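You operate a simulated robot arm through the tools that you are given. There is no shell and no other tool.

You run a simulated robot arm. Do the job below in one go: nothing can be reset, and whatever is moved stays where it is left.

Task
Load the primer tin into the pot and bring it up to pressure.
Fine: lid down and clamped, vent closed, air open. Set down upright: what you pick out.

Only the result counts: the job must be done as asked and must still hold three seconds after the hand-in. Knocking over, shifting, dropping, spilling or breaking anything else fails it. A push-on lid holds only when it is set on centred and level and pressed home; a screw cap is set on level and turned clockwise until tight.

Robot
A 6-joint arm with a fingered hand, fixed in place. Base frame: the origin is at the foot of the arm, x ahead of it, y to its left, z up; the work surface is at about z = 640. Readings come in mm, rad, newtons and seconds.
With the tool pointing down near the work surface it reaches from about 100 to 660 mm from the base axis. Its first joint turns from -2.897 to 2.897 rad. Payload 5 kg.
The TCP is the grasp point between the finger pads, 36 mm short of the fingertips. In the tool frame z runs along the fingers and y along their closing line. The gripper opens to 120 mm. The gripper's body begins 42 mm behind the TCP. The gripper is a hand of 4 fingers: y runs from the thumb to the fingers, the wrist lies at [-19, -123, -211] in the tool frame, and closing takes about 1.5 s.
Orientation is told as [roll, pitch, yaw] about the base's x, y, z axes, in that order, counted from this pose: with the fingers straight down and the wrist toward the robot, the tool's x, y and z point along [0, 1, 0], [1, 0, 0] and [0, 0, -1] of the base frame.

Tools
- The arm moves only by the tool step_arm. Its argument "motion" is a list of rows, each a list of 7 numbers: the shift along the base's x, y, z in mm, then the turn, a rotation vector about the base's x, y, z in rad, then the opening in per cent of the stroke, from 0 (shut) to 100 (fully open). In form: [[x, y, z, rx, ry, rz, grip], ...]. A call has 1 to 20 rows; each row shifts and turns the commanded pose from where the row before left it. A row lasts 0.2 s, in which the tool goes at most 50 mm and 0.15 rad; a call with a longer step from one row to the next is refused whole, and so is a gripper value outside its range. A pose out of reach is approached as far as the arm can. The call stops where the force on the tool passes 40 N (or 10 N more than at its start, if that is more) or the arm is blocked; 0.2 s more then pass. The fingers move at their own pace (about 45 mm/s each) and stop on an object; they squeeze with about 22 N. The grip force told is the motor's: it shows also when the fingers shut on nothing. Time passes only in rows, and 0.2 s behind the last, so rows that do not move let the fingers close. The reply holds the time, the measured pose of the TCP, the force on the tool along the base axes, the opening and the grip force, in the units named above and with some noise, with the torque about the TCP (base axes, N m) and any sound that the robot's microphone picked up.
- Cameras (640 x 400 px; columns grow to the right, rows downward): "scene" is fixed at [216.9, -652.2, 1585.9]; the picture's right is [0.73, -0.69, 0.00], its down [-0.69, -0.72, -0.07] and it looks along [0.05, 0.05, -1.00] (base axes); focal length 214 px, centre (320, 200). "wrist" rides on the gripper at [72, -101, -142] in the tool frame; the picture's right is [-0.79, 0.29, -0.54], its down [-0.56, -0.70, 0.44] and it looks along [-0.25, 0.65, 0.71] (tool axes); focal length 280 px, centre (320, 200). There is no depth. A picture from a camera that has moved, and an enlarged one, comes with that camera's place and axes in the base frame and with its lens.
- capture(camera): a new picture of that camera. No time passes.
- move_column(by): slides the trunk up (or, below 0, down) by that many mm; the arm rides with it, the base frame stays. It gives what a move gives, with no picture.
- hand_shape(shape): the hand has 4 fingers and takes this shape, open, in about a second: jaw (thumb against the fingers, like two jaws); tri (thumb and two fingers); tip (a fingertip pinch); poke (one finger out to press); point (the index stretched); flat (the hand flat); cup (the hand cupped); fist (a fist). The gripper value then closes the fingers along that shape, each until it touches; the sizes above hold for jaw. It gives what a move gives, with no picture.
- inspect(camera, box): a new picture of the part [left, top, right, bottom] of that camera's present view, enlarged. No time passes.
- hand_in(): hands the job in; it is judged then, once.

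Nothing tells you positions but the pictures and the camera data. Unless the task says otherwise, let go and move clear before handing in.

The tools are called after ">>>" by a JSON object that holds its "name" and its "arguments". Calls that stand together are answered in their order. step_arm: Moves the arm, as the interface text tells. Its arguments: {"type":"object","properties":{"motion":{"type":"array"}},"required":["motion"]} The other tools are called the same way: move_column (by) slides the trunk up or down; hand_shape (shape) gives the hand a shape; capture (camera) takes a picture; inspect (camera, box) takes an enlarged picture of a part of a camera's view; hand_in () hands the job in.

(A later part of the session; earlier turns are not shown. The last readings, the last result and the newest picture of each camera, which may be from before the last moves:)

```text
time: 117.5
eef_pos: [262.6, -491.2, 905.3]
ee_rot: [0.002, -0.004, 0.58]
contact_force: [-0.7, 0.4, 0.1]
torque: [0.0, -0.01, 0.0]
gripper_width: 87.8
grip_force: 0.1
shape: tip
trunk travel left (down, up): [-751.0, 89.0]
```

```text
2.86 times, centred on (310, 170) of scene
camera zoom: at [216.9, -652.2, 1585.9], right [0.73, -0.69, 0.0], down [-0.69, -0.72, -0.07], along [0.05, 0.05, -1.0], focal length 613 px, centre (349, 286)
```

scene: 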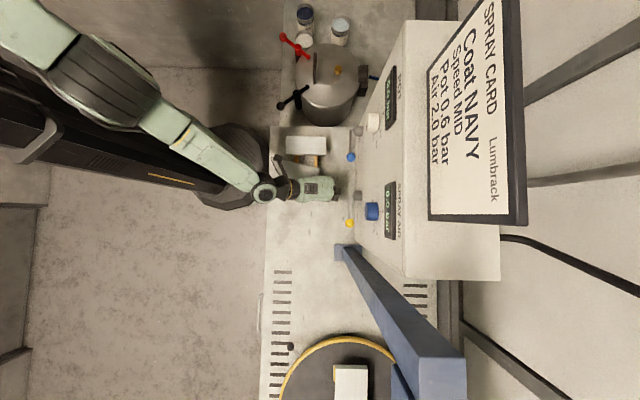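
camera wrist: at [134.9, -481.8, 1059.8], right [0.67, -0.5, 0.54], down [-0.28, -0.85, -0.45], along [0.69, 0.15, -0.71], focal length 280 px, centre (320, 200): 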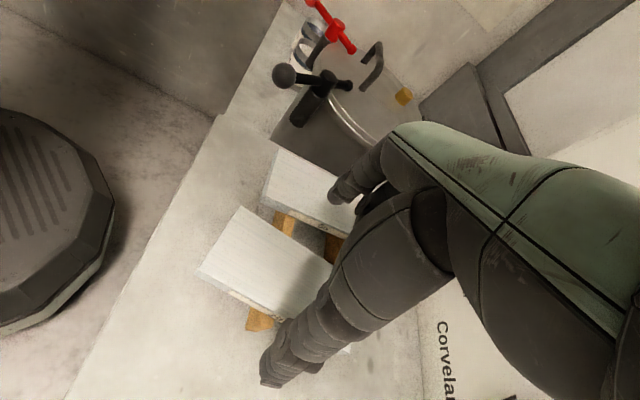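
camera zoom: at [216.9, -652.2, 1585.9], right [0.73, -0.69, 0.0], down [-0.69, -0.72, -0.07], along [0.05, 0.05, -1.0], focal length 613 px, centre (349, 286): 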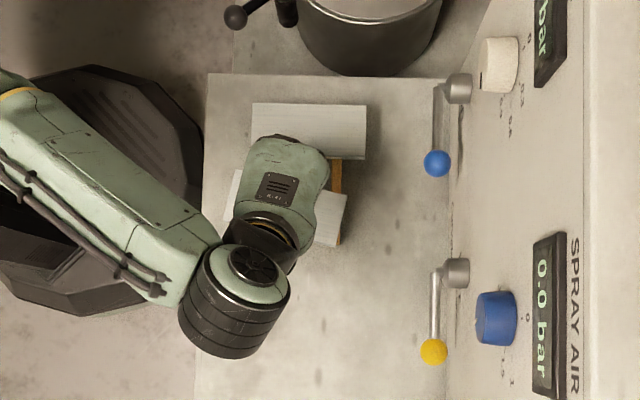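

The index tip has about 7 mm clearance to board 1. I'll lower to straddle board 2 and close gently.

>>> {"name": "step_arm", "arguments": {"motion": [[-2, -2, -9, 0, 0, 0, 72], [0, 0, -9, 0, 0, 0, 72], [0, 0, -7, 0, 0, 0, 72], [0, 0, 0, 0, 0, 0, 72]]}}

>>> {"name": "inspect", "arguments": {"camera": "wrist", "box": [140, 180, 400, 400]}}

```text
time: 118.5
eef_pos: [259.5, -492.2, 879.7]
ee_rot: [0.0, -0.004, 0.581]
contact_force: [0.1, 0.2, 0.4]
torque: [-0.02, 0.04, 0.02]
gripper_width: 87.0
grip_force: 0.1
shape: tip
trunk travel left (down, up): [-751.0, 89.0]
```

```text
1.82 times, centred on (270, 290) of wrist
camera zoom: at [134.5, -487.4, 1022.3], right [0.67, -0.5, 0.54], down [-0.28, -0.85, -0.45], along [0.69, 0.15, -0.71], focal length 510 px, centre (411, 36)
```

zoom: 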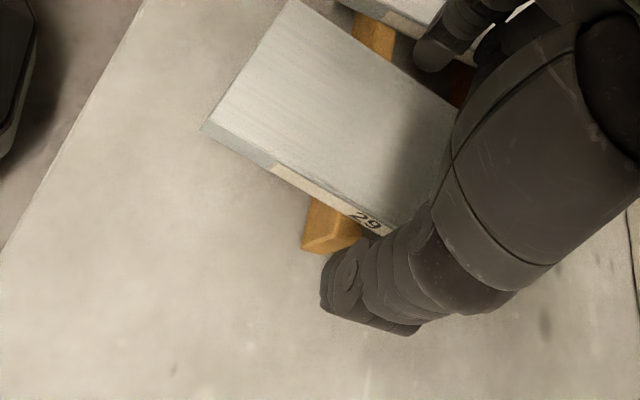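

Straddled cleanly. Closing gently on the board.

>>> {"name": "step_arm", "arguments": {"motion": [[0, 0, 0, 0, 0, 0, 64], [0, 0, 0, 0, 0, 0, 57], [0, 0, 0, 0, 0, 0, 50], [0, 0, 0, 0, 0, 0, 50], [0, 0, 0, 0, 0, 0, 50]]}}

>>> {"name": "inspect", "arguments": {"camera": "wrist", "box": [140, 180, 400, 400]}}

>>> {"name": "inspect", "arguments": {"camera": "scene", "box": [220, 100, 400, 240]}}

```text
time: 119.7
eef_pos: [259.2, -492.0, 880.6]
ee_rot: [0.0, -0.004, 0.58]
contact_force: [-0.2, 0.1, 2.1]
torque: [-0.03, 0.01, 0.01]
gripper_width: 57.0
grip_force: 22.6
shape: tip
trunk travel left (down, up): [-751.0, 89.0]
```

```text
1.82 times, centred on (270, 290) of wrist
camera zoom: at [134.5, -487.2, 1022.7], right [0.67, -0.5, 0.54], down [-0.28, -0.85, -0.45], along [0.69, 0.15, -0.71], focal length 510 px, centre (411, 36)
```

zoom: 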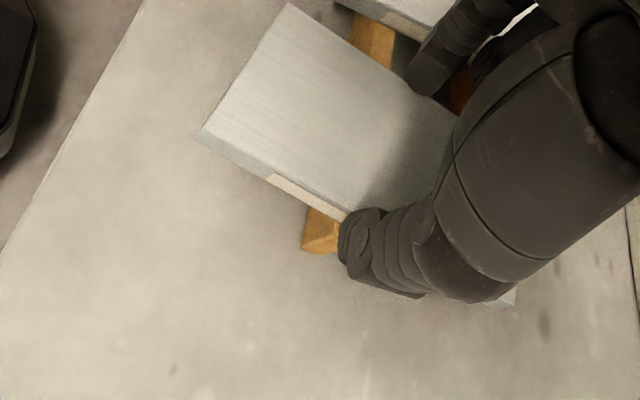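

```text
2.86 times, centred on (310, 170) of scene
camera zoom: at [216.9, -652.2, 1585.9], right [0.73, -0.69, 0.0], down [-0.69, -0.72, -0.07], along [0.05, 0.05, -1.0], focal length 613 px, centre (349, 286)
```

zoom: 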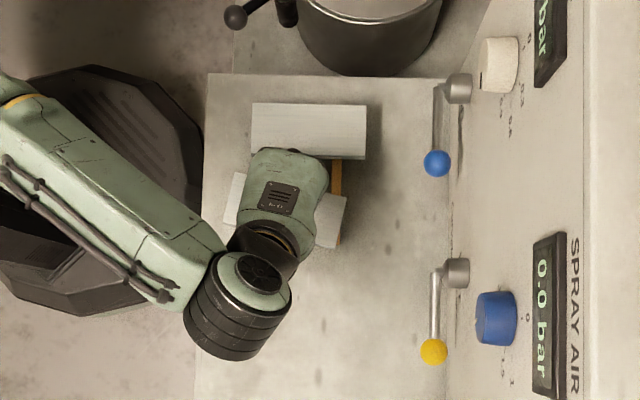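

The board is held (22 N). I'll lift it a few mm, turn it +0.22 rad, move it 25 mm back along the panel-facing direction and set it down.

>>> {"name": "step_arm", "arguments": {"motion": [[0, 0, 4, 0, 0, 0, 48], [0, 0, 4, 0, 0, 0, 48], [4.2, -4.7, 0, 0, 0, 0.0545, 48], [4.2, -4.7, 0, 0, 0, 0.0545, 48], [4.2, -4.7, 0, 0, 0, 0.0545, 48], [4.3, -4.6, 0, 0, 0, 0.0545, 48], [0, 0, 0, 0, 0, 0, 48]]}}

>>> {"name": "inspect", "arguments": {"camera": "wrist", "box": [140, 180, 400, 400]}}

>>> {"name": "inspect", "arguments": {"camera": "scene", "box": [220, 100, 400, 240]}}

```text
time: 121.3
eef_pos: [277.4, -513.4, 887.5]
ee_rot: [0.0, -0.003, 0.799]
contact_force: [-0.4, 0.0, 0.5]
torque: [-0.02, 0.0, -0.03]
gripper_width: 57.9
grip_force: 0.0
shape: tip
trunk travel left (down, up): [-751.0, 89.0]
```

```text
1.82 times, centred on (270, 290) of wrist
camera zoom: at [153.6, -534.6, 1030.4], right [0.77, -0.34, 0.54], down [-0.09, -0.89, -0.45], along [0.64, 0.29, -0.71], focal length 510 px, centre (411, 36)
```

zoom: 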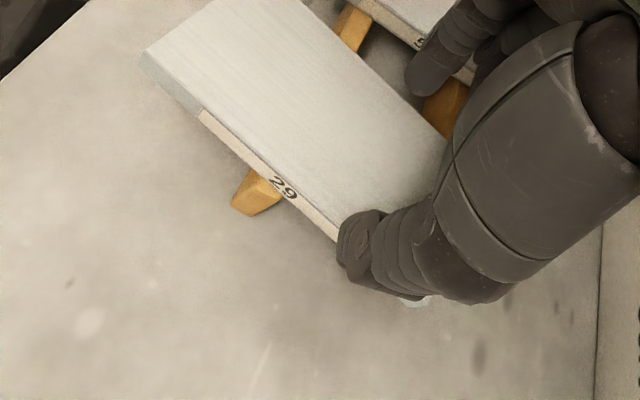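

```text
2.86 times, centred on (310, 170) of scene
camera zoom: at [216.9, -652.2, 1585.9], right [0.73, -0.69, 0.0], down [-0.69, -0.72, -0.07], along [0.05, 0.05, -1.0], focal length 613 px, centre (349, 286)
```

zoom: 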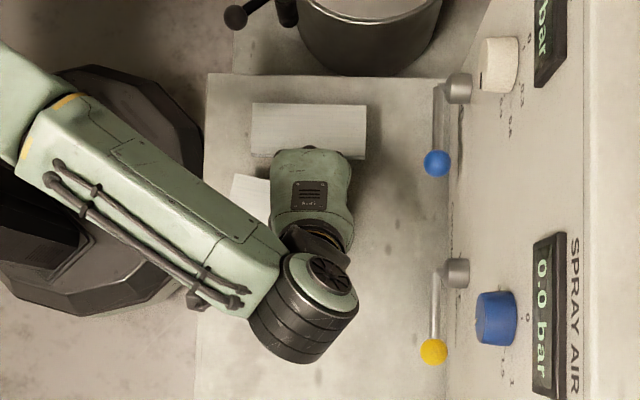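

The grip let go because my command was wider than the board. I'll open, rise and look where the board is now.

>>> {"name": "step_arm", "arguments": {"motion": [[0, 0, 0, 0, 0, 0, 65], [0, 0, 0, 0, 0, 0, 72], [0, 0, 15, 0, 0, 0, 72], [0, 0, 30, 0, 0, 0, 72], [-10, -30, 20, 0, 0, 0, 72], [-10, -40, 0, 0, 0, 0, 72], [-10, -40, 0, 0, 0, 0, 72]]}}

>>> {"name": "inspect", "arguments": {"camera": "scene", "box": [220, 100, 400, 240]}}

>>> {"name": "capture", "arguments": {"camera": "wrist"}}

```text
time: 122.9
eef_pos: [239.2, -582.4, 967.2]
ee_rot: [-0.003, -0.002, 0.798]
contact_force: [0.0, 0.7, 0.2]
torque: [0.0, -0.01, -0.01]
gripper_width: 86.1
grip_force: 0.2
shape: tip
out of reach, approached as far as the arm can: row 6, 7
trunk travel left (down, up): [-751.0, 89.0]
```

```text
2.86 times, centred on (310, 170) of scene
camera zoom: at [216.9, -652.2, 1585.9], right [0.73, -0.69, 0.0], down [-0.69, -0.72, -0.07], along [0.05, 0.05, -1.0], focal length 613 px, centre (349, 286)
```

zoom: 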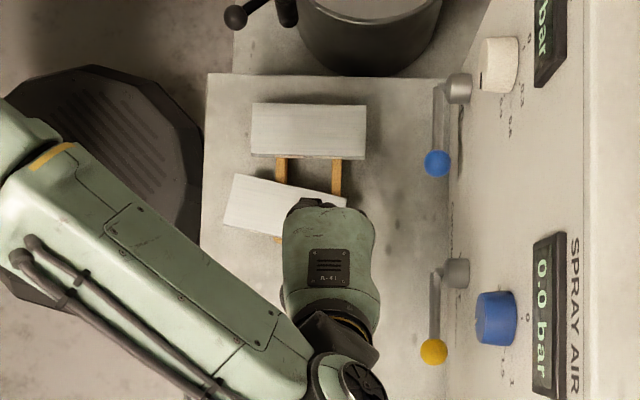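

```text
taken
camera wrist: at [116.6, -604.3, 1109.1], right [0.77, -0.34, 0.54], down [-0.09, -0.89, -0.44], along [0.64, 0.29, -0.71], focal length 280 px, centre (320, 200)
```

wrist: 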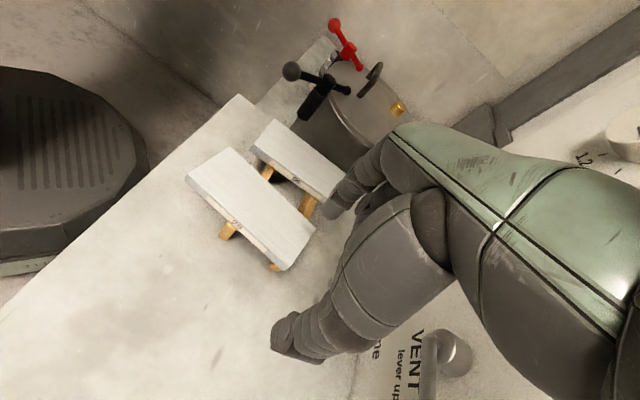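

Board 2 is essentially where it was, about 24 mm and 0.21 rad off. I'll go back, grip a bit deeper and keep squeezing properly this time.

>>> {"name": "step_arm", "arguments": {"motion": [[5, 25, -5, 0, 0, -0.07, 72], [8, 30, -15, 0, 0, -0.07, 72], [8, 32, -17, 0, 0, -0.07, 72], [0, 0, 0, 0, 0, 0, 72]]}}

>>> {"name": "inspect", "arguments": {"camera": "wrist", "box": [140, 180, 400, 400]}}

```text
time: 123.9
eef_pos: [260.8, -497.2, 925.6]
ee_rot: [0.001, -0.005, 0.59]
contact_force: [0.0, 0.3, 0.4]
torque: [-0.02, 0.04, 0.02]
gripper_width: 86.1
grip_force: 0.0
shape: tip
trunk travel left (down, up): [-751.0, 89.0]
```

```text
1.82 times, centred on (270, 290) of wrist
camera zoom: at [135.8, -492.6, 1067.8], right [0.68, -0.5, 0.54], down [-0.27, -0.85, -0.45], along [0.69, 0.15, -0.71], focal length 510 px, centre (411, 36)
```

zoom: 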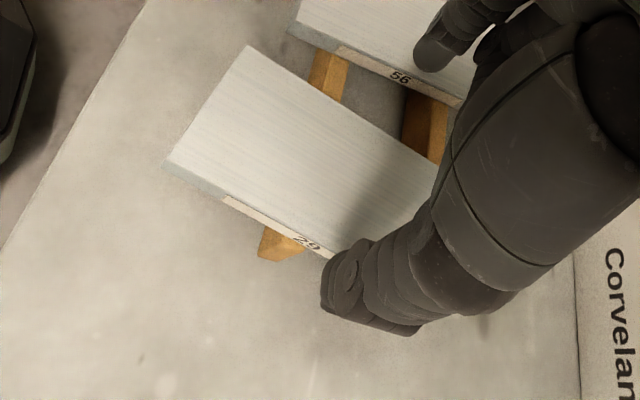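

Slight offset across the board; I'll correct by 4 mm and lower.

>>> {"name": "step_arm", "arguments": {"motion": [[-3, -2, -15, 0, 0, 0, 72], [0, 0, -15, 0, 0, 0, 72], [0, 0, -12, 0, 0, 0, 72], [0, 0, -8, 0, 0, 0, 72], [0, 0, 0, 0, 0, 0, 60], [0, 0, 0, 0, 0, 0, 50], [0, 0, 0, 0, 0, 0, 40], [0, 0, 0, 0, 0, 0, 35], [0, 0, 0, 0, 0, 0, 35]]}}

>>> {"name": "inspect", "arguments": {"camera": "wrist", "box": [140, 180, 400, 400]}}

```text
time: 125.9
eef_pos: [258.8, -500.3, 875.6]
ee_rot: [0.001, -0.003, 0.588]
contact_force: [-0.1, -0.2, -0.2]
torque: [0.0, 0.02, 0.03]
gripper_width: 57.7
grip_force: 21.6
shape: tip
trunk travel left (down, up): [-751.0, 89.0]
```

```text
1.82 times, centred on (270, 290) of wrist
camera zoom: at [133.5, -495.6, 1018.4], right [0.68, -0.5, 0.54], down [-0.27, -0.85, -0.45], along [0.68, 0.16, -0.71], focal length 510 px, centre (411, 36)
```

zoom: 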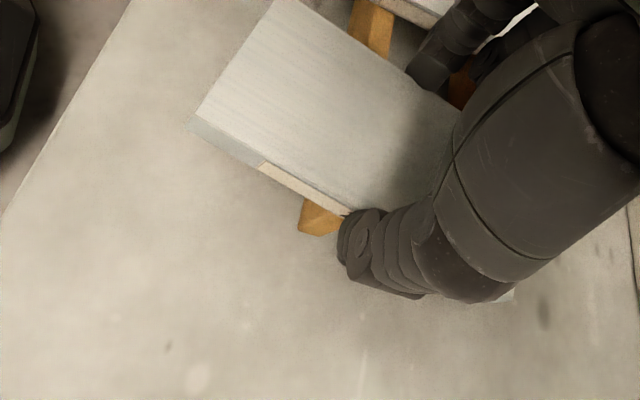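

Gripped firmly. A small lift to check it follows.

>>> {"name": "step_arm", "arguments": {"motion": [[0, 0, 4, 0, 0, 0, 30], [0, 0, 4, 0, 0, 0, 30], [0, 0, 0, 0, 0, 0, 30]]}}

>>> {"name": "inspect", "arguments": {"camera": "wrist", "box": [140, 180, 400, 400]}}

```text
time: 126.7
eef_pos: [259.6, -499.6, 883.6]
ee_rot: [-0.001, -0.003, 0.589]
contact_force: [-0.6, 0.0, -1.6]
torque: [0.01, 0.0, 0.01]
gripper_width: 57.6
grip_force: 21.8
shape: tip
trunk travel left (down, up): [-751.0, 89.0]
```

```text
1.82 times, centred on (270, 290) of wrist
camera zoom: at [134.4, -495.9, 1026.5], right [0.68, -0.5, 0.54], down [-0.27, -0.85, -0.45], along [0.68, 0.16, -0.71], focal length 510 px, centre (411, 36)
```

zoom: 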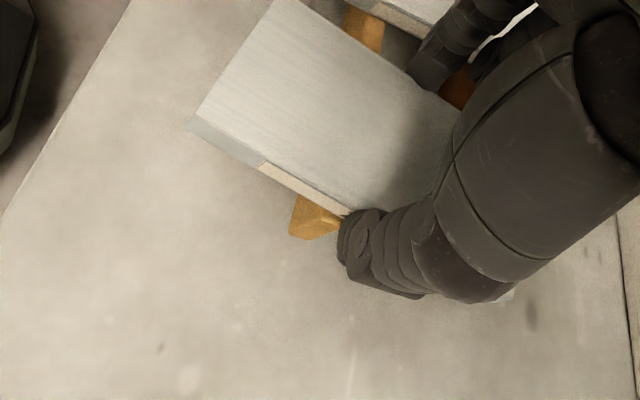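

The board is lifted and rides with the hand. Now turn and carry it back to its original place.

>>> {"name": "step_arm", "arguments": {"motion": [[4.5, -4, 0, 0, 0, 0.0515, 30], [4.5, -4, 0, 0, 0, 0.0515, 30], [4.5, -4, 0, 0, 0, 0.0515, 30], [4.5, -4, 0, 0, 0, 0.0515, 30], [0, 0, 0, 0, 0, 0, 30]]}}

>>> {"name": "inspect", "arguments": {"camera": "scene", "box": [220, 100, 400, 240]}}

>>> {"name": "inspect", "arguments": {"camera": "wrist", "box": [140, 180, 400, 400]}}

```text
time: 127.9
eef_pos: [277.7, -517.1, 883.3]
ee_rot: [0.0, -0.004, 0.796]
contact_force: [0.0, -0.5, -1.7]
torque: [0.02, 0.0, 0.01]
gripper_width: 57.9
grip_force: 22.4
shape: tip
trunk travel left (down, up): [-751.0, 89.0]
```

```text
2.86 times, centred on (310, 170) of scene
camera zoom: at [216.9, -652.2, 1585.9], right [0.73, -0.69, 0.0], down [-0.69, -0.72, -0.07], along [0.05, 0.05, -1.0], focal length 613 px, centre (349, 286)
```

zoom: 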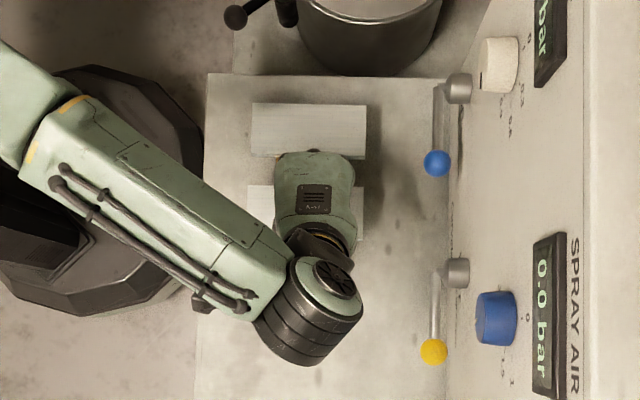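

```text
1.82 times, centred on (270, 290) of wrist
camera zoom: at [154.9, -538.4, 1025.4], right [0.76, -0.35, 0.54], down [-0.09, -0.89, -0.45], along [0.64, 0.29, -0.71], focal length 510 px, centre (411, 36)
```

zoom: 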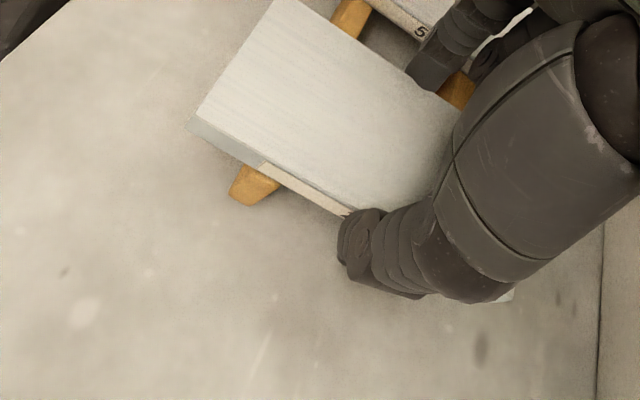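

It's nearly in place. I'll zoom in to compare its corners with the original picture before setting it down.

>>> {"name": "inspect", "arguments": {"camera": "scene", "box": [270, 130, 340, 195]}}

```text
6.15 times, centred on (305, 162) of scene
camera zoom: at [216.9, -652.2, 1585.9], right [0.73, -0.69, 0.0], down [-0.69, -0.72, -0.07], along [0.05, 0.05, -1.0], focal length 1320 px, centre (412, 431)
```

zoom: 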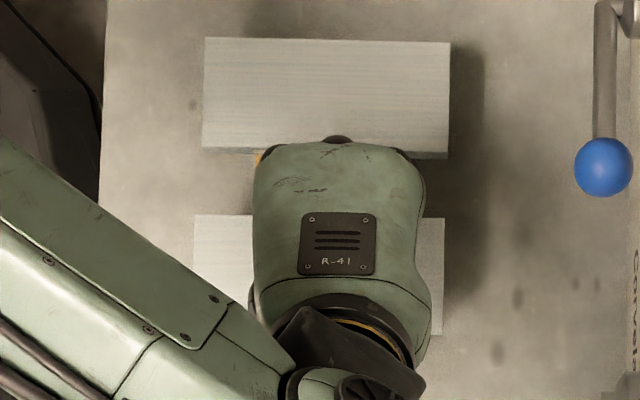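

Columns match exactly; it needs about 3.6 mm more toward the pot. I'll correct, set it down and release.

>>> {"name": "step_arm", "arguments": {"motion": [[2.5, 2.6, 0, 0, 0, 0, 30], [0, 0, -4, 0, 0, 0, 30], [0, 0, -3.5, 0, 0, 0, 30], [0, 0, 0, 0, 0, 0, 30]]}}

>>> {"name": "inspect", "arguments": {"camera": "scene", "box": [270, 130, 340, 195]}}

```text
time: 128.9
eef_pos: [278.9, -514.0, 876.4]
ee_rot: [0.0, -0.003, 0.794]
contact_force: [-0.1, 0.1, -0.1]
torque: [0.04, 0.01, 0.02]
gripper_width: 57.8
grip_force: 22.1
shape: tip
trunk travel left (down, up): [-751.0, 89.0]
```

```text
6.15 times, centred on (305, 162) of scene
camera zoom: at [216.9, -652.2, 1585.9], right [0.73, -0.69, 0.0], down [-0.69, -0.72, -0.07], along [0.05, 0.05, -1.0], focal length 1320 px, centre (412, 431)
```

zoom: 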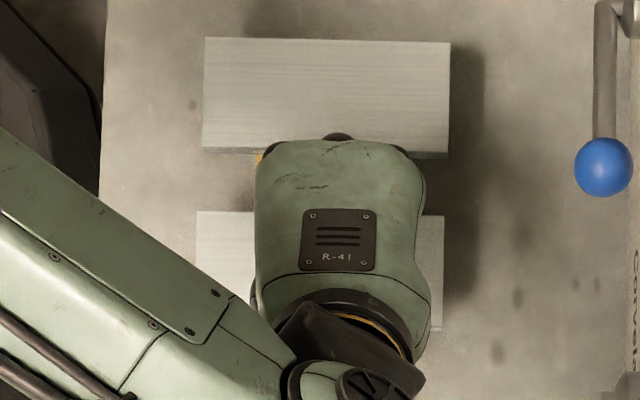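

Corners now match the original within about a millimetre. I'll release slowly and rise.

>>> {"name": "step_arm", "arguments": {"motion": [[0, 0, 0, 0, 0, 0, 50], [0, 0, 0, 0, 0, 0, 58], [0, 0, 0, 0, 0, 0, 66], [0, 0, 0, 0, 0, 0, 71], [0, 0, 0, 0, 0, 0, 71], [0, 0, 20, 0, 0, 0, 71], [0, 0, 30, 0, 0, 0, 71], [0, 0, 30, 0, 0, 0, 71]]}}

>>> {"name": "move_column", "arguments": {"by": 85}}

>>> {"name": "inspect", "arguments": {"camera": "scene", "box": [270, 130, 340, 195]}}

>>> {"name": "capture", "arguments": {"camera": "wrist"}}

```text
time: 130.7
eef_pos: [280.0, -512.7, 957.4]
ee_rot: [0.001, -0.004, 0.796]
contact_force: [0.4, 0.0, 0.4]
torque: [0.0, -0.02, 0.02]
gripper_width: 85.0
grip_force: 0.0
shape: tip
trunk travel left (down, up): [-751.0, 89.0]
```

```text
time: 131.9
eef_pos: [280.1, -514.3, 1042.9]
ee_rot: [0.001, -0.004, 0.797]
contact_force: [0.5, 0.6, -0.5]
torque: [0.0, 0.03, -0.01]
gripper_width: 84.8
grip_force: 0.0
shape: tip
trunk travel left (down, up): [-836.0, 4.0]
```

```text
6.15 times, centred on (305, 162) of scene
camera zoom: at [216.9, -652.2, 1585.9], right [0.73, -0.69, 0.0], down [-0.69, -0.72, -0.07], along [0.05, 0.05, -1.0], focal length 1320 px, centre (412, 431)
```

zoom: 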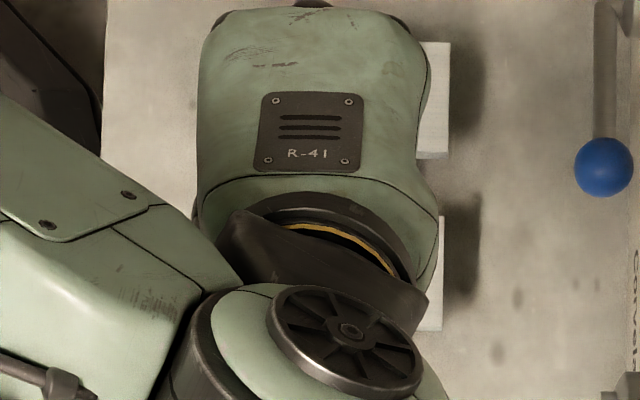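

```text
taken
camera wrist: at [157.1, -536.0, 1185.3], right [0.76, -0.35, 0.54], down [-0.09, -0.89, -0.45], along [0.64, 0.29, -0.71], focal length 280 px, centre (320, 200)
```

wrist: 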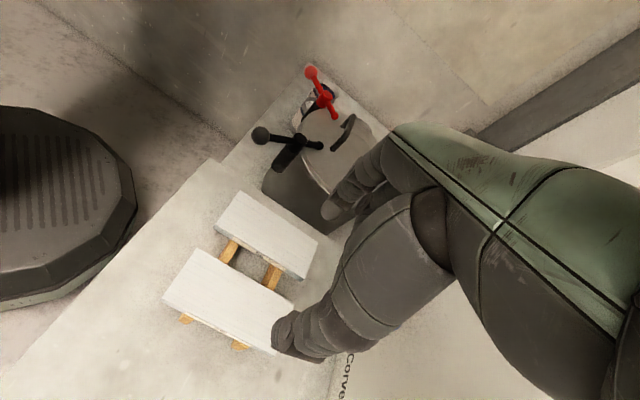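

Board 2 is back in place. For AIR I'll use a lower trunk so the wrist stays well bent; the earlier trouble looked like a straight-wrist singularity. First I'll turn the hand back toward the panel at a safe height.

>>> {"name": "step_arm", "arguments": {"motion": [[0, 3, 0, 0, 0, -0.14, 71], [0, 3, 0, 0, 0, -0.14, 71], [0, 3, 0, 0, 0, -0.14, 71], [0, 3, 0, 0, 0, -0.14, 71], [0, 3, 0, 0, 0, -0.14, 71], [0, 3, 0, 0, 0, -0.14, 71], [0, 3, 0, 0, 0, -0.14, 71], [0, 3, 0, 0, 0, -0.14, 71], [0, 3, 0, 0, 0, -0.14, 71], [0, 3, 0, 0, 0, -0.14, 71], [0, 3, 0, 0, 0, -0.15, 71]]}}

>>> {"name": "hand_shape", "arguments": {"shape": "jaw"}}

>>> {"name": "inspect", "arguments": {"camera": "scene", "box": [220, 100, 400, 240]}}

```text
time: 134.3
eef_pos: [280.6, -480.1, 1042.4]
ee_rot: [0.001, -0.004, -0.758]
contact_force: [-0.3, 0.6, -0.2]
torque: [0.01, -0.04, 0.04]
gripper_width: 85.0
grip_force: 0.0
shape: tip
trunk travel left (down, up): [-836.0, 4.0]
```

```text
time: 135.2
eef_pos: [280.5, -480.5, 1044.4]
ee_rot: [-0.001, -0.003, -0.755]
contact_force: [0.0, 0.4, 0.1]
torque: [-0.02, 0.0, -0.01]
gripper_width: 120.1
grip_force: 0.1
shape: jaw
trunk travel left (down, up): [-836.0, 4.0]
```

```text
2.86 times, centred on (310, 170) of scene
camera zoom: at [216.9, -652.2, 1585.9], right [0.73, -0.69, 0.0], down [-0.69, -0.72, -0.07], along [0.05, 0.05, -1.0], focal length 613 px, centre (349, 286)
```

zoom: 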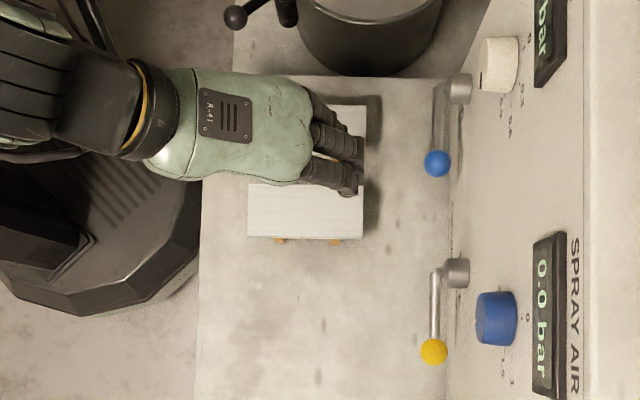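

Board 2 matches its original pose. Now I'll lower the trunk in stages, raising the arm relative to it.

>>> {"name": "move_column", "arguments": {"by": -90}}

>>> {"name": "step_arm", "arguments": {"motion": [[0, 0, 30, 0, 0, 0, 60], [0, 0, 30, 0, 0, 0, 30], [0, 0, 30, 0, 0, 0, 0]]}}

>>> {"name": "move_column", "arguments": {"by": -90}}

>>> {"name": "step_arm", "arguments": {"motion": [[0, 0, 30, 0, 0, 0, 0], [0, 0, 30, 0, 0, 0, 0], [0, 0, 20, 0, 0, 0, 0]]}}

```text
time: 136.4
eef_pos: [280.3, -482.6, 952.7]
ee_rot: [0.0, -0.002, -0.754]
contact_force: [0.0, -0.4, 0.8]
torque: [0.0, -0.02, -0.01]
gripper_width: 120.0
grip_force: 0.1
shape: jaw
trunk travel left (down, up): [-746.0, 94.0]
```

```text
time: 137.2
eef_pos: [282.6, -481.0, 1042.7]
ee_rot: [0.0, -0.004, -0.755]
contact_force: [-0.7, -0.1, 0.0]
torque: [0.03, 0.02, 0.0]
gripper_width: 52.7
grip_force: 0.0
shape: jaw
trunk travel left (down, up): [-746.0, 94.0]
```

```text
time: 138.5
eef_pos: [282.6, -480.6, 952.4]
ee_rot: [0.0, -0.004, -0.753]
contact_force: [-0.2, -0.2, 0.0]
torque: [-0.04, -0.01, 0.04]
gripper_width: 0.2
grip_force: 22.3
shape: jaw
trunk travel left (down, up): [-656.0, 184.0]
```

```text
time: 139.3
eef_pos: [283.0, -482.3, 1033.9]
ee_rot: [0.0, -0.004, -0.755]
contact_force: [0.3, 0.5, -0.4]
torque: [-0.02, 0.02, -0.04]
gripper_width: 0.0
grip_force: 21.4
shape: jaw
trunk travel left (down, up): [-656.0, 184.0]
```

Good so far. Now I'll tilt the hand toward the panel in small stages, checking for reach limits.

>>> {"name": "step_arm", "arguments": {"motion": [[7, -7, 0, -0.0893, -0.0945, 0, 0], [7, -7, 0, -0.0893, -0.0945, 0, 0], [7, -7, 0, -0.0893, -0.0945, 0, 0]]}}

>>> {"name": "step_arm", "arguments": {"motion": [[7, -7, 0, -0.0893, -0.0945, 0, 0], [7, -7, 0, -0.0893, -0.0945, 0, 0], [7, -7, 0, -0.0893, -0.0945, 0, 0]]}}

>>> {"name": "capture", "arguments": {"camera": "wrist"}}

>>> {"name": "capture", "arguments": {"camera": "scene"}}

```text
time: 140.1
eef_pos: [302.6, -502.2, 1033.9]
ee_rot: [0.0, -0.396, -0.754]
contact_force: [0.0, -0.3, -0.6]
torque: [-0.01, 0.01, 0.01]
gripper_width: 0.1
grip_force: 21.8
shape: jaw
trunk travel left (down, up): [-656.0, 184.0]
```

```text
time: 140.9
eef_pos: [325.8, -522.8, 1034.3]
ee_rot: [-0.004, -0.785, -0.754]
contact_force: [-0.2, -0.2, 0.1]
torque: [-0.03, 0.0, 0.02]
gripper_width: 0.1
grip_force: 22.6
shape: jaw
trunk travel left (down, up): [-656.0, 184.0]
```

```text
taken
camera wrist: at [250.2, -352.0, 1064.0], right [-0.67, -0.45, 0.59], down [-0.52, -0.28, -0.81], along [0.53, -0.85, -0.04], focal length 280 px, centre (320, 200)
```

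wrist: 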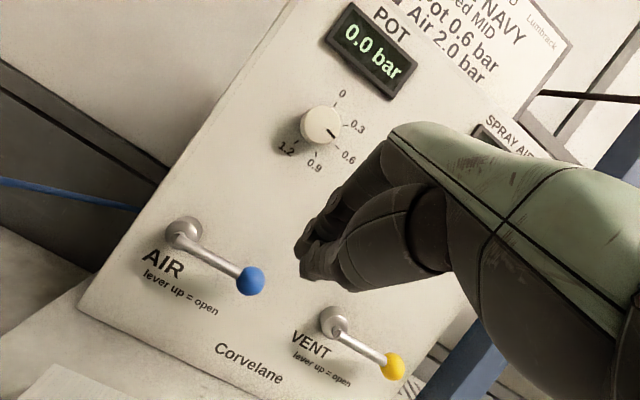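

```text
taken
```

scene: 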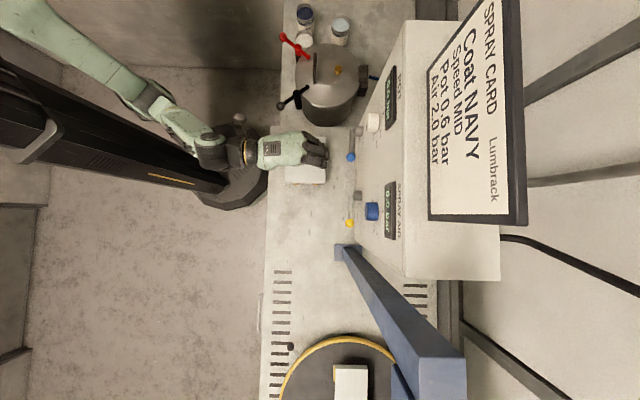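

The posture is good and both levers are now seen horizontal. I'll go down in front of the AIR ball, partly with the trunk.

>>> {"name": "move_column", "arguments": {"by": -60}}

>>> {"name": "step_arm", "arguments": {"motion": [[5, 5, -12, 0, 0, 0, 0], [5, 5, -12, 0, 0, 0, 0], [5, 6, -12, 0, 0, 0, 0]]}}

>>> {"name": "capture", "arguments": {"camera": "wrist"}}

>>> {"name": "inspect", "arguments": {"camera": "scene", "box": [270, 110, 390, 230]}}

```text
time: 141.9
eef_pos: [326.8, -523.2, 974.7]
ee_rot: [-0.002, -0.784, -0.752]
contact_force: [-1.0, -0.8, 0.3]
torque: [0.0, 0.0, 0.0]
gripper_width: 0.0
grip_force: 21.7
shape: jaw
trunk travel left (down, up): [-596.0, 244.0]
```

```text
time: 142.7
eef_pos: [341.1, -506.2, 938.2]
ee_rot: [-0.004, -0.783, -0.754]
contact_force: [0.1, -0.2, -0.2]
torque: [0.03, -0.02, 0.03]
gripper_width: 0.0
grip_force: 22.0
shape: jaw
trunk travel left (down, up): [-596.0, 244.0]
```

```text
taken
camera wrist: at [265.5, -334.4, 968.5], right [-0.67, -0.45, 0.59], down [-0.52, -0.28, -0.81], along [0.53, -0.85, -0.04], focal length 280 px, centre (320, 200)
```

wrist: 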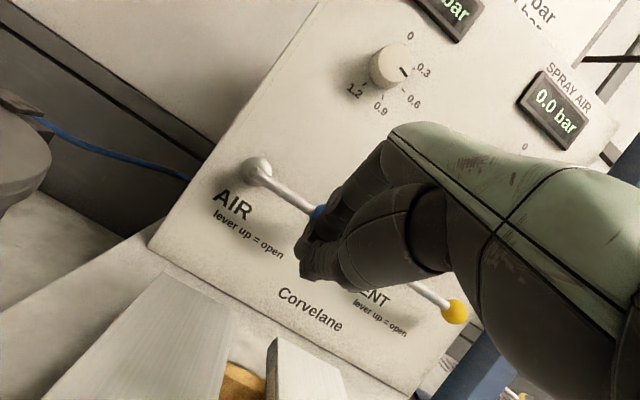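

```text
3.33 times, centred on (330, 170) of scene
camera zoom: at [216.9, -652.2, 1585.9], right [0.73, -0.69, 0.0], down [-0.69, -0.72, -0.07], along [0.05, 0.05, -1.0], focal length 715 px, centre (287, 300)
```

zoom: 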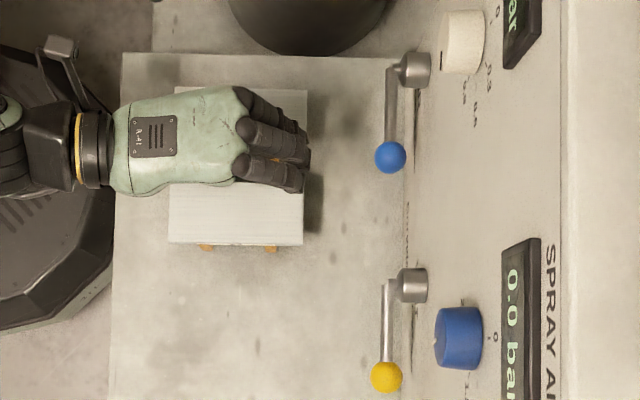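

Now down a bit more and forward under the ball.

>>> {"name": "step_arm", "arguments": {"motion": [[0, 0, -12, 0, 0, 0, 0], [4, -4, -11, 0, 0, 0, 0], [12, -11.3, 0, 0, 0, 0, 0], [12, -11.3, 0, 0, 0, 0, 0], [12, -11.3, 0, 0, 0, 0, 0]]}}

>>> {"name": "capture", "arguments": {"camera": "wrist"}}

>>> {"name": "inspect", "arguments": {"camera": "scene", "box": [270, 110, 390, 230]}}

```text
time: 143.9
eef_pos: [379.9, -545.5, 913.8]
ee_rot: [-0.002, -0.782, -0.754]
contact_force: [0.0, 0.7, -0.7]
torque: [0.01, -0.03, 0.0]
gripper_width: 0.0
grip_force: 21.7
shape: jaw
trunk travel left (down, up): [-596.0, 244.0]
```

```text
taken
camera wrist: at [304.6, -374.4, 943.2], right [-0.67, -0.45, 0.59], down [-0.52, -0.28, -0.81], along [0.53, -0.85, -0.04], focal length 280 px, centre (320, 200)
```

wrist: 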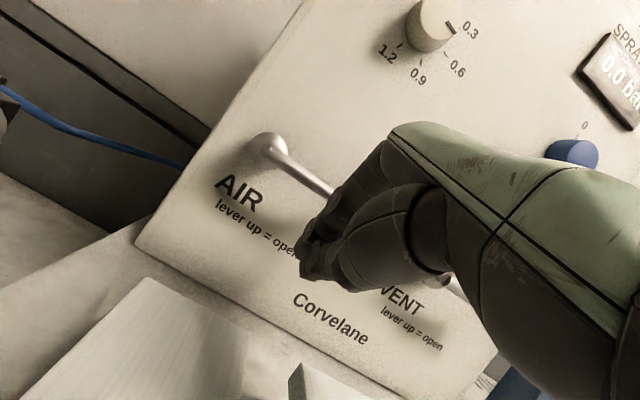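

```text
3.33 times, centred on (330, 170) of scene
camera zoom: at [216.9, -652.2, 1585.9], right [0.73, -0.69, 0.0], down [-0.69, -0.72, -0.07], along [0.05, 0.05, -1.0], focal length 715 px, centre (287, 300)
```

zoom: 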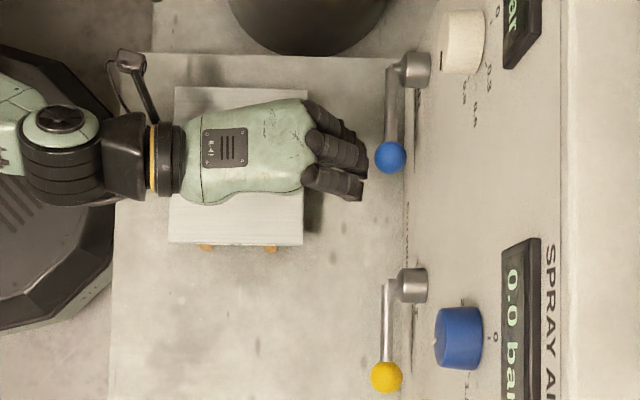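

Fingertips are just short of the ball, below it. A last bit forward, then I'll lift.

>>> {"name": "step_arm", "arguments": {"motion": [[10, -9.5, 0, 0, 0, 0, 0], [1.5, -1.5, 8, 0, 0, 0, 0], [0, 0, 8, 0, 0, 0, 0], [0, 0, 0, 0, 0, 0, 0]]}}

>>> {"name": "capture", "arguments": {"camera": "wrist"}}

>>> {"name": "inspect", "arguments": {"camera": "scene", "box": [300, 110, 390, 200]}}

```text
time: 144.9
eef_pos: [387.9, -557.3, 931.6]
ee_rot: [-0.003, -0.785, -0.755]
contact_force: [-22.0, 15.1, -1.5]
torque: [-0.32, -0.5, -0.4]
gripper_width: 0.0
grip_force: 21.9
shape: jaw
trunk travel left (down, up): [-596.0, 244.0]
```

```text
taken
camera wrist: at [313.0, -384.9, 961.9], right [-0.67, -0.45, 0.59], down [-0.52, -0.28, -0.81], along [0.53, -0.85, -0.04], focal length 280 px, centre (320, 200)
```

wrist: 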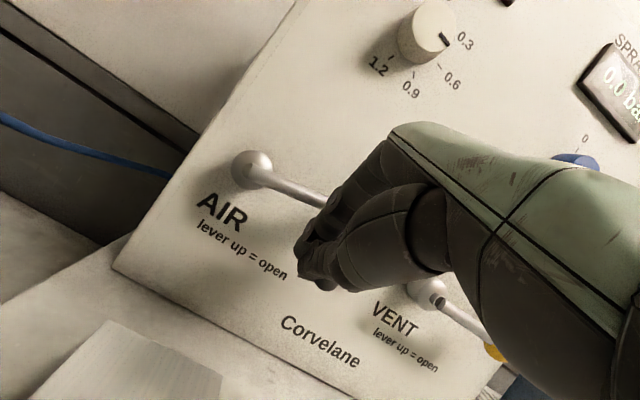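

```text
4.44 times, centred on (345, 155) of scene
camera zoom: at [216.9, -652.2, 1585.9], right [0.73, -0.69, 0.0], down [-0.69, -0.72, -0.07], along [0.05, 0.05, -1.0], focal length 953 px, centre (209, 400)
```

zoom: 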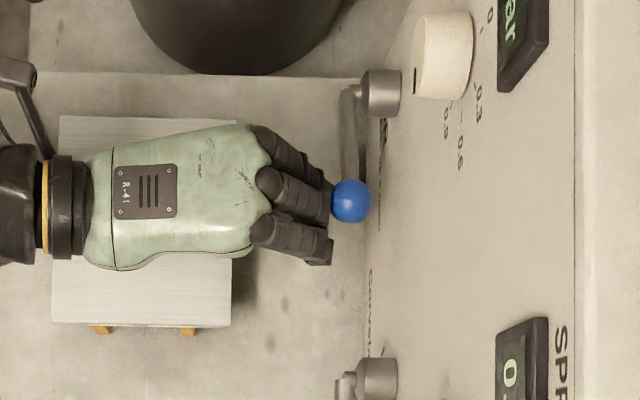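

The fingertips met the ball's front instead of passing under it. I'll go back down, reach further in beneath it and lift again.

>>> {"name": "step_arm", "arguments": {"motion": [[-4, 4, 0, 0, 0, 0, 0], [0, 0, -12, 0, 0, 0, 0], [0, 0, -12, 0, 0, 0, 0], [8, -7.5, 0, 0, 0, 0, 0], [8, -7.5, 0, 0, 0, 0, 0], [0, 0, 0, 0, 0, 0, 0]]}}

>>> {"name": "inspect", "arguments": {"camera": "scene", "box": [300, 110, 390, 200]}}

>>> {"name": "capture", "arguments": {"camera": "wrist"}}

```text
time: 145.9
eef_pos: [391.8, -554.6, 911.3]
ee_rot: [-0.001, -0.791, -0.758]
contact_force: [-30.5, 34.2, 12.2]
torque: [-1.39, -0.95, -0.58]
gripper_width: 0.0
grip_force: 21.9
shape: jaw
trunk travel left (down, up): [-596.0, 244.0]
stopped in row 5: the force on the tool passed its limit at 43 N (the readings are from after the stop); the commanded pose is now the measured one
```

```text
4.44 times, centred on (345, 155) of scene
camera zoom: at [216.9, -652.2, 1585.9], right [0.73, -0.69, 0.0], down [-0.69, -0.72, -0.07], along [0.05, 0.05, -1.0], focal length 953 px, centre (209, 400)
```

zoom: 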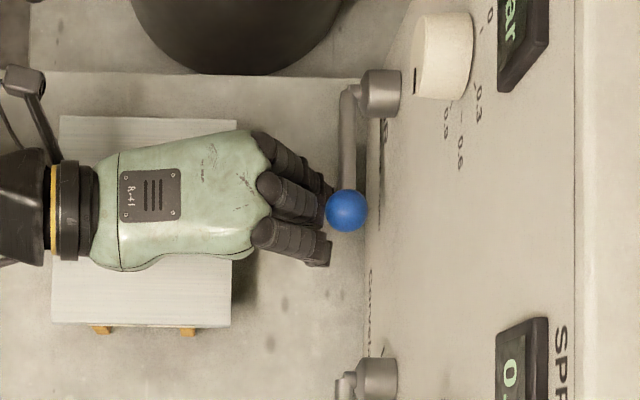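

```text
taken
camera wrist: at [317.1, -383.2, 939.4], right [-0.68, -0.45, 0.59], down [-0.51, -0.28, -0.81], along [0.53, -0.85, -0.04], focal length 280 px, centre (320, 200)
```

wrist: 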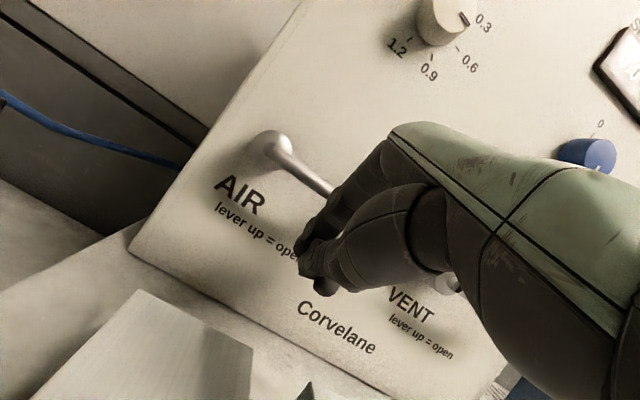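

In the first try the ball actually rose about 20 mm, so the wedge works. I'll ease off slightly and lift along the lever's arc from here.

>>> {"name": "step_arm", "arguments": {"motion": [[-4, 3.8, 0, 0, 0, 0, 0], [0, 0, 8, 0, 0, 0, 0], [0, 0, 8, 0, 0, 0, 0], [0.5, 0.5, 8, 0, 0, 0, 0], [1, 1, 8, 0, 0, 0, 0], [0, 0, 0, 0, 0, 0, 0]]}}

>>> {"name": "inspect", "arguments": {"camera": "scene", "box": [300, 110, 390, 200]}}

>>> {"name": "capture", "arguments": {"camera": "wrist"}}

```text
time: 147.3
eef_pos: [391.7, -553.0, 938.7]
ee_rot: [-0.001, -0.785, -0.757]
contact_force: [-12.4, 13.9, -0.9]
torque: [-0.3, -0.33, -0.2]
gripper_width: 0.1
grip_force: 21.1
shape: jaw
trunk travel left (down, up): [-596.0, 244.0]
```

```text
4.44 times, centred on (345, 155) of scene
camera zoom: at [216.9, -652.2, 1585.9], right [0.73, -0.69, 0.0], down [-0.69, -0.72, -0.07], along [0.05, 0.05, -1.0], focal length 953 px, centre (209, 400)
```

zoom: 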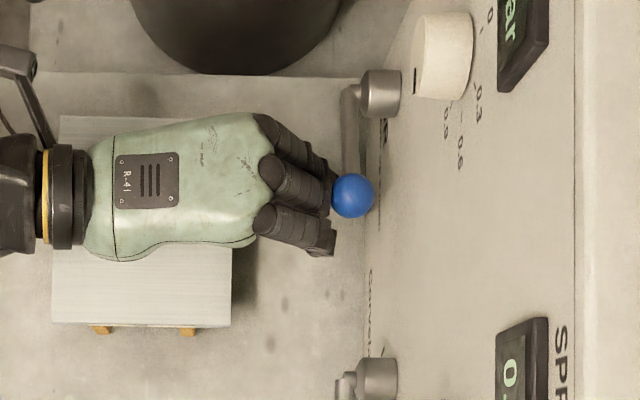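

```text
taken
camera wrist: at [317.3, -382.1, 968.5], right [-0.67, -0.45, 0.59], down [-0.52, -0.28, -0.81], along [0.53, -0.85, -0.04], focal length 280 px, centre (320, 200)
```

wrist: 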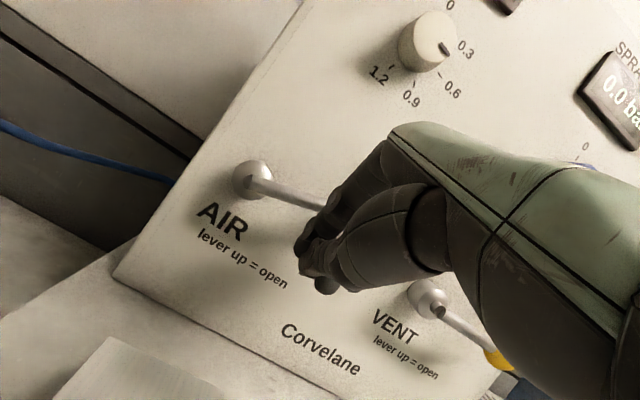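

It's rising with modest force. Continuing up along the arc.

>>> {"name": "step_arm", "arguments": {"motion": [[2, 2, 7, 0, 0, 0, 0], [3, 3.1, 7, 0, 0, 0, 0], [3.4, 3.6, 7, 0, 0, 0, 0], [3.4, 3.6, 7, 0, 0, 0, 0], [3.4, 3.6, 7, 0, 0, 0, 0], [0, 0, 0, 0, 0, 0, 0]]}}

>>> {"name": "inspect", "arguments": {"camera": "scene", "box": [300, 110, 390, 200]}}

>>> {"name": "capture", "arguments": {"camera": "wrist"}}

```text
time: 148.7
eef_pos: [407.0, -537.3, 972.5]
ee_rot: [-0.001, -0.781, -0.755]
contact_force: [-8.4, 13.1, -2.1]
torque: [-0.25, -0.19, -0.16]
gripper_width: 0.1
grip_force: 21.8
shape: jaw
trunk travel left (down, up): [-596.0, 244.0]
```

```text
4.44 times, centred on (345, 155) of scene
camera zoom: at [216.9, -652.2, 1585.9], right [0.73, -0.69, 0.0], down [-0.69, -0.72, -0.07], along [0.05, 0.05, -1.0], focal length 953 px, centre (209, 400)
```

zoom: 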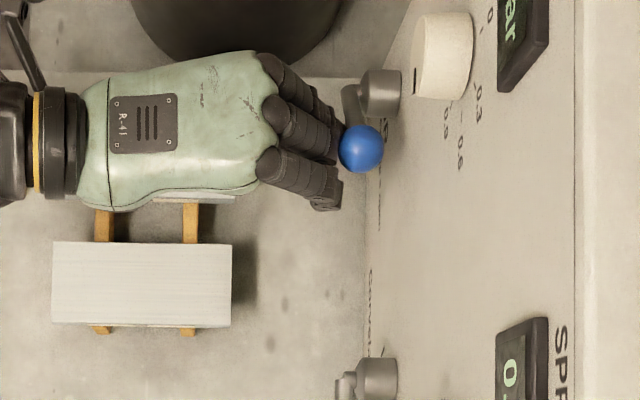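

```text
taken
camera wrist: at [333.2, -365.4, 1002.8], right [-0.67, -0.45, 0.59], down [-0.52, -0.28, -0.81], along [0.53, -0.85, -0.05], focal length 280 px, centre (320, 200)
```

wrist: 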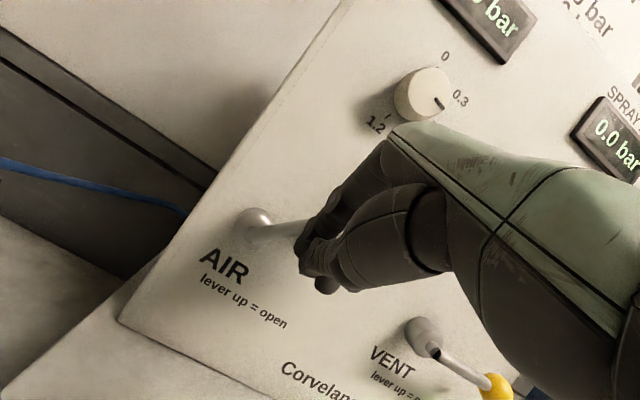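

About 50° up now. I'll carry on with more sideways motion toward the hub.

>>> {"name": "step_arm", "arguments": {"motion": [[4.1, 3.9, 6, 0, 0, 0, 0], [4.5, 4.2, 5, 0, 0, 0, 0], [5, 4.6, 4, 0, 0, 0, 0], [5, 4.6, 3, 0, 0, 0, 0], [0, 0, 0, 0, 0, 0, 0]]}}

>>> {"name": "inspect", "arguments": {"camera": "scene", "box": [300, 110, 390, 200]}}

>>> {"name": "capture", "arguments": {"camera": "wrist"}}

```text
time: 149.9
eef_pos: [427.2, -522.0, 992.5]
ee_rot: [0.001, -0.783, -0.755]
contact_force: [-1.1, -1.2, 1.1]
torque: [-0.03, 0.0, -0.06]
gripper_width: 0.0
grip_force: 22.3
shape: jaw
trunk travel left (down, up): [-596.0, 244.0]
```

```text
4.44 times, centred on (345, 155) of scene
camera zoom: at [216.9, -652.2, 1585.9], right [0.73, -0.69, 0.0], down [-0.69, -0.72, -0.07], along [0.05, 0.05, -1.0], focal length 953 px, centre (209, 400)
```

zoom: 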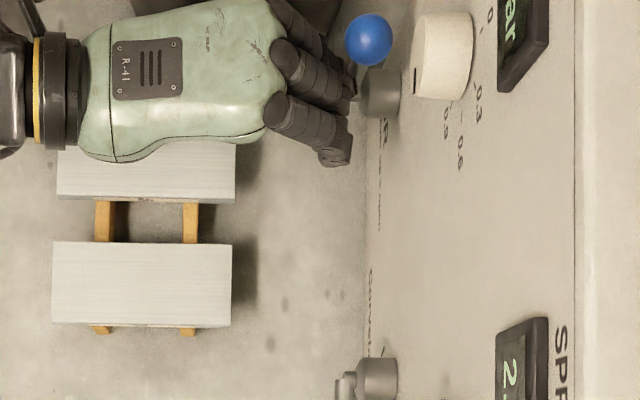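

```text
taken
camera wrist: at [352.4, -350.2, 1022.0], right [-0.67, -0.45, 0.59], down [-0.52, -0.28, -0.81], along [0.53, -0.85, -0.04], focal length 280 px, centre (320, 200)
```

wrist: 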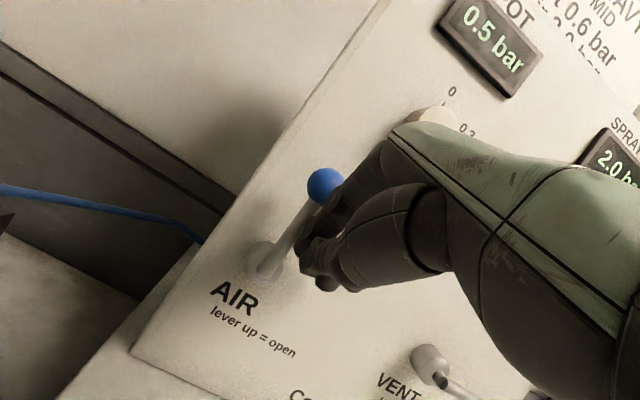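

AIR has snapped up, and the POT gauge already reads 0.5 bar and is rising. I'll back straight away from the panel and check.

>>> {"name": "step_arm", "arguments": {"motion": [[-6, 5.5, 0, 0, 0, 0, 0], [-12, 11.3, 5, 0, 0, 0, 0], [-14, 13.3, 10, 0, 0, 0, 0], [-14, 13.3, 10, 0, 0, 0, 0], [0, 0, 0, 0, 0, 0, 0]]}}

>>> {"name": "capture", "arguments": {"camera": "wrist"}}

>>> {"name": "inspect", "arguments": {"camera": "scene", "box": [270, 100, 420, 250]}}

```text
time: 151.1
eef_pos: [382.1, -478.2, 1012.9]
ee_rot: [0.0, -0.782, -0.756]
contact_force: [-0.3, 0.3, -0.6]
torque: [-0.05, 0.0, 0.02]
gripper_width: 0.2
grip_force: 22.2
shape: jaw
trunk travel left (down, up): [-596.0, 244.0]
```

```text
taken
camera wrist: at [306.6, -307.2, 1043.5], right [-0.67, -0.45, 0.59], down [-0.52, -0.28, -0.81], along [0.53, -0.85, -0.05], focal length 280 px, centre (320, 200)
```

wrist: 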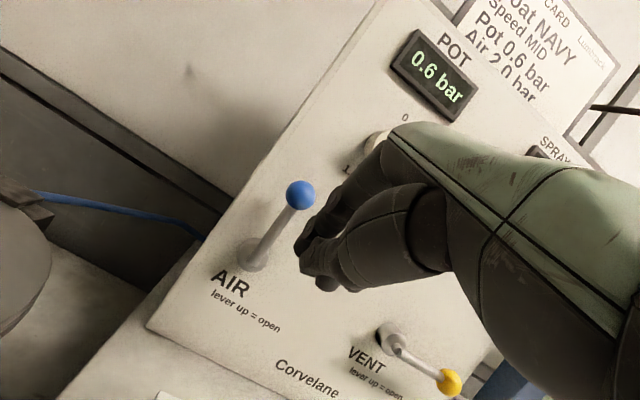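

```text
2.67 times, centred on (345, 175) of scene
camera zoom: at [216.9, -652.2, 1585.9], right [0.73, -0.69, 0.0], down [-0.69, -0.72, -0.07], along [0.05, 0.05, -1.0], focal length 572 px, centre (253, 267)
```

zoom: 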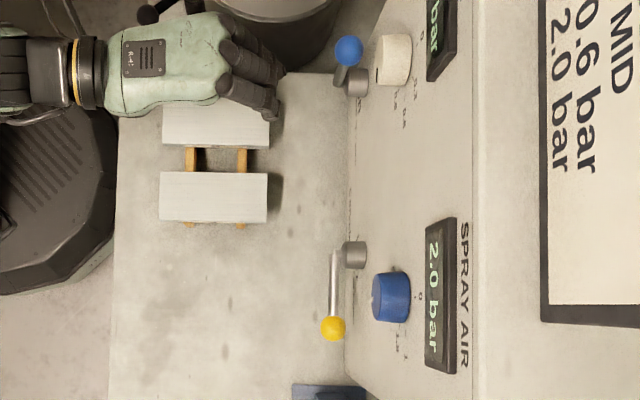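

POT reads 0.6 bar and is holding. I'll straighten the hand, move it clear, and take a last look at everything.

>>> {"name": "step_arm", "arguments": {"motion": [[-10, 5, 8, 0.0893, 0.0945, 0, 0], [-10, 5, 8, 0.0893, 0.0945, 0, 0], [-10, 5, 5, 0.0893, 0.0945, 0, 0], [-10, 5, 0, 0.0893, 0.0945, 0, 0], [-10, 5, 0, 0.0893, 0.0945, 0, 0], [-10, 5, 0, 0.0893, 0.0945, 0, 0], [0, 0, 0, 0, 0, 0, 0]]}}

>>> {"name": "move_column", "arguments": {"by": 100}}

>>> {"name": "capture", "arguments": {"camera": "scene"}}

>>> {"name": "inspect", "arguments": {"camera": "scene", "box": [260, 0, 420, 130]}}

>>> {"name": "capture", "arguments": {"camera": "wrist"}}

```text
time: 152.7
eef_pos: [323.6, -450.3, 1029.7]
ee_rot: [0.001, -0.005, -0.76]
contact_force: [0.5, 0.0, 1.2]
torque: [0.02, 0.01, -0.04]
gripper_width: 0.0
grip_force: 22.2
shape: jaw
out of reach, approached as far as the arm can: row 6
trunk travel left (down, up): [-596.0, 244.0]
```

```text
time: 154.1
eef_pos: [323.0, -452.0, 1130.3]
ee_rot: [0.001, -0.007, -0.757]
contact_force: [0.0, 0.0, 0.1]
torque: [0.01, -0.01, 0.01]
gripper_width: 0.0
grip_force: 21.7
shape: jaw
trunk travel left (down, up): [-696.0, 144.0]
```

```text
taken
```

scene: 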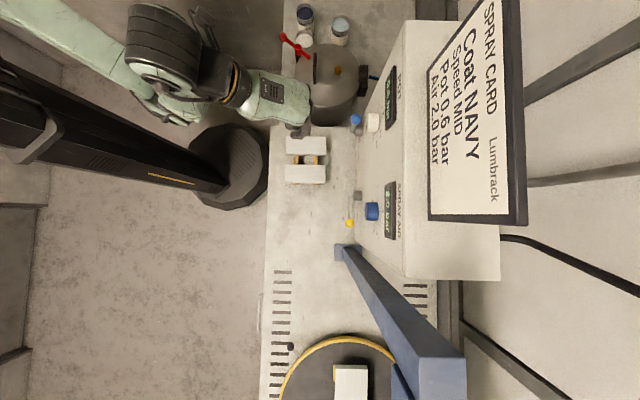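

```text
3.08 times, centred on (340, 65) of scene
camera zoom: at [216.9, -652.2, 1585.9], right [0.73, -0.69, 0.0], down [-0.69, -0.72, -0.07], along [0.05, 0.05, -1.0], focal length 660 px, centre (258, 615)
```

zoom: 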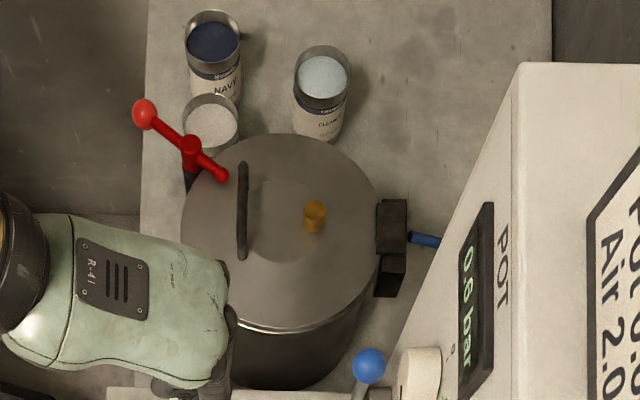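

```text
taken
camera wrist: at [299.2, -327.8, 1271.2], right [-0.34, -0.77, 0.54], down [-0.89, 0.07, -0.45], along [0.31, -0.63, -0.71], focal length 280 px, centre (320, 200)
```

wrist: 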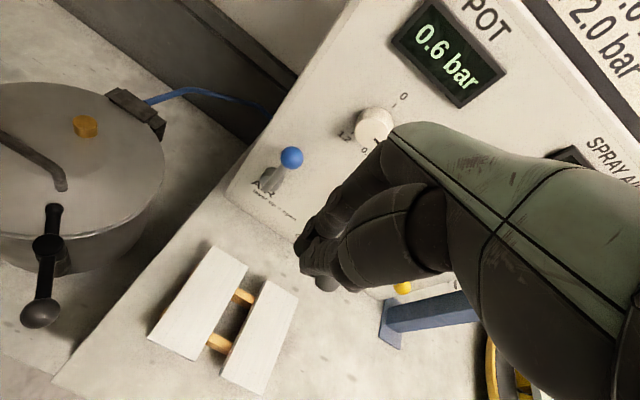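

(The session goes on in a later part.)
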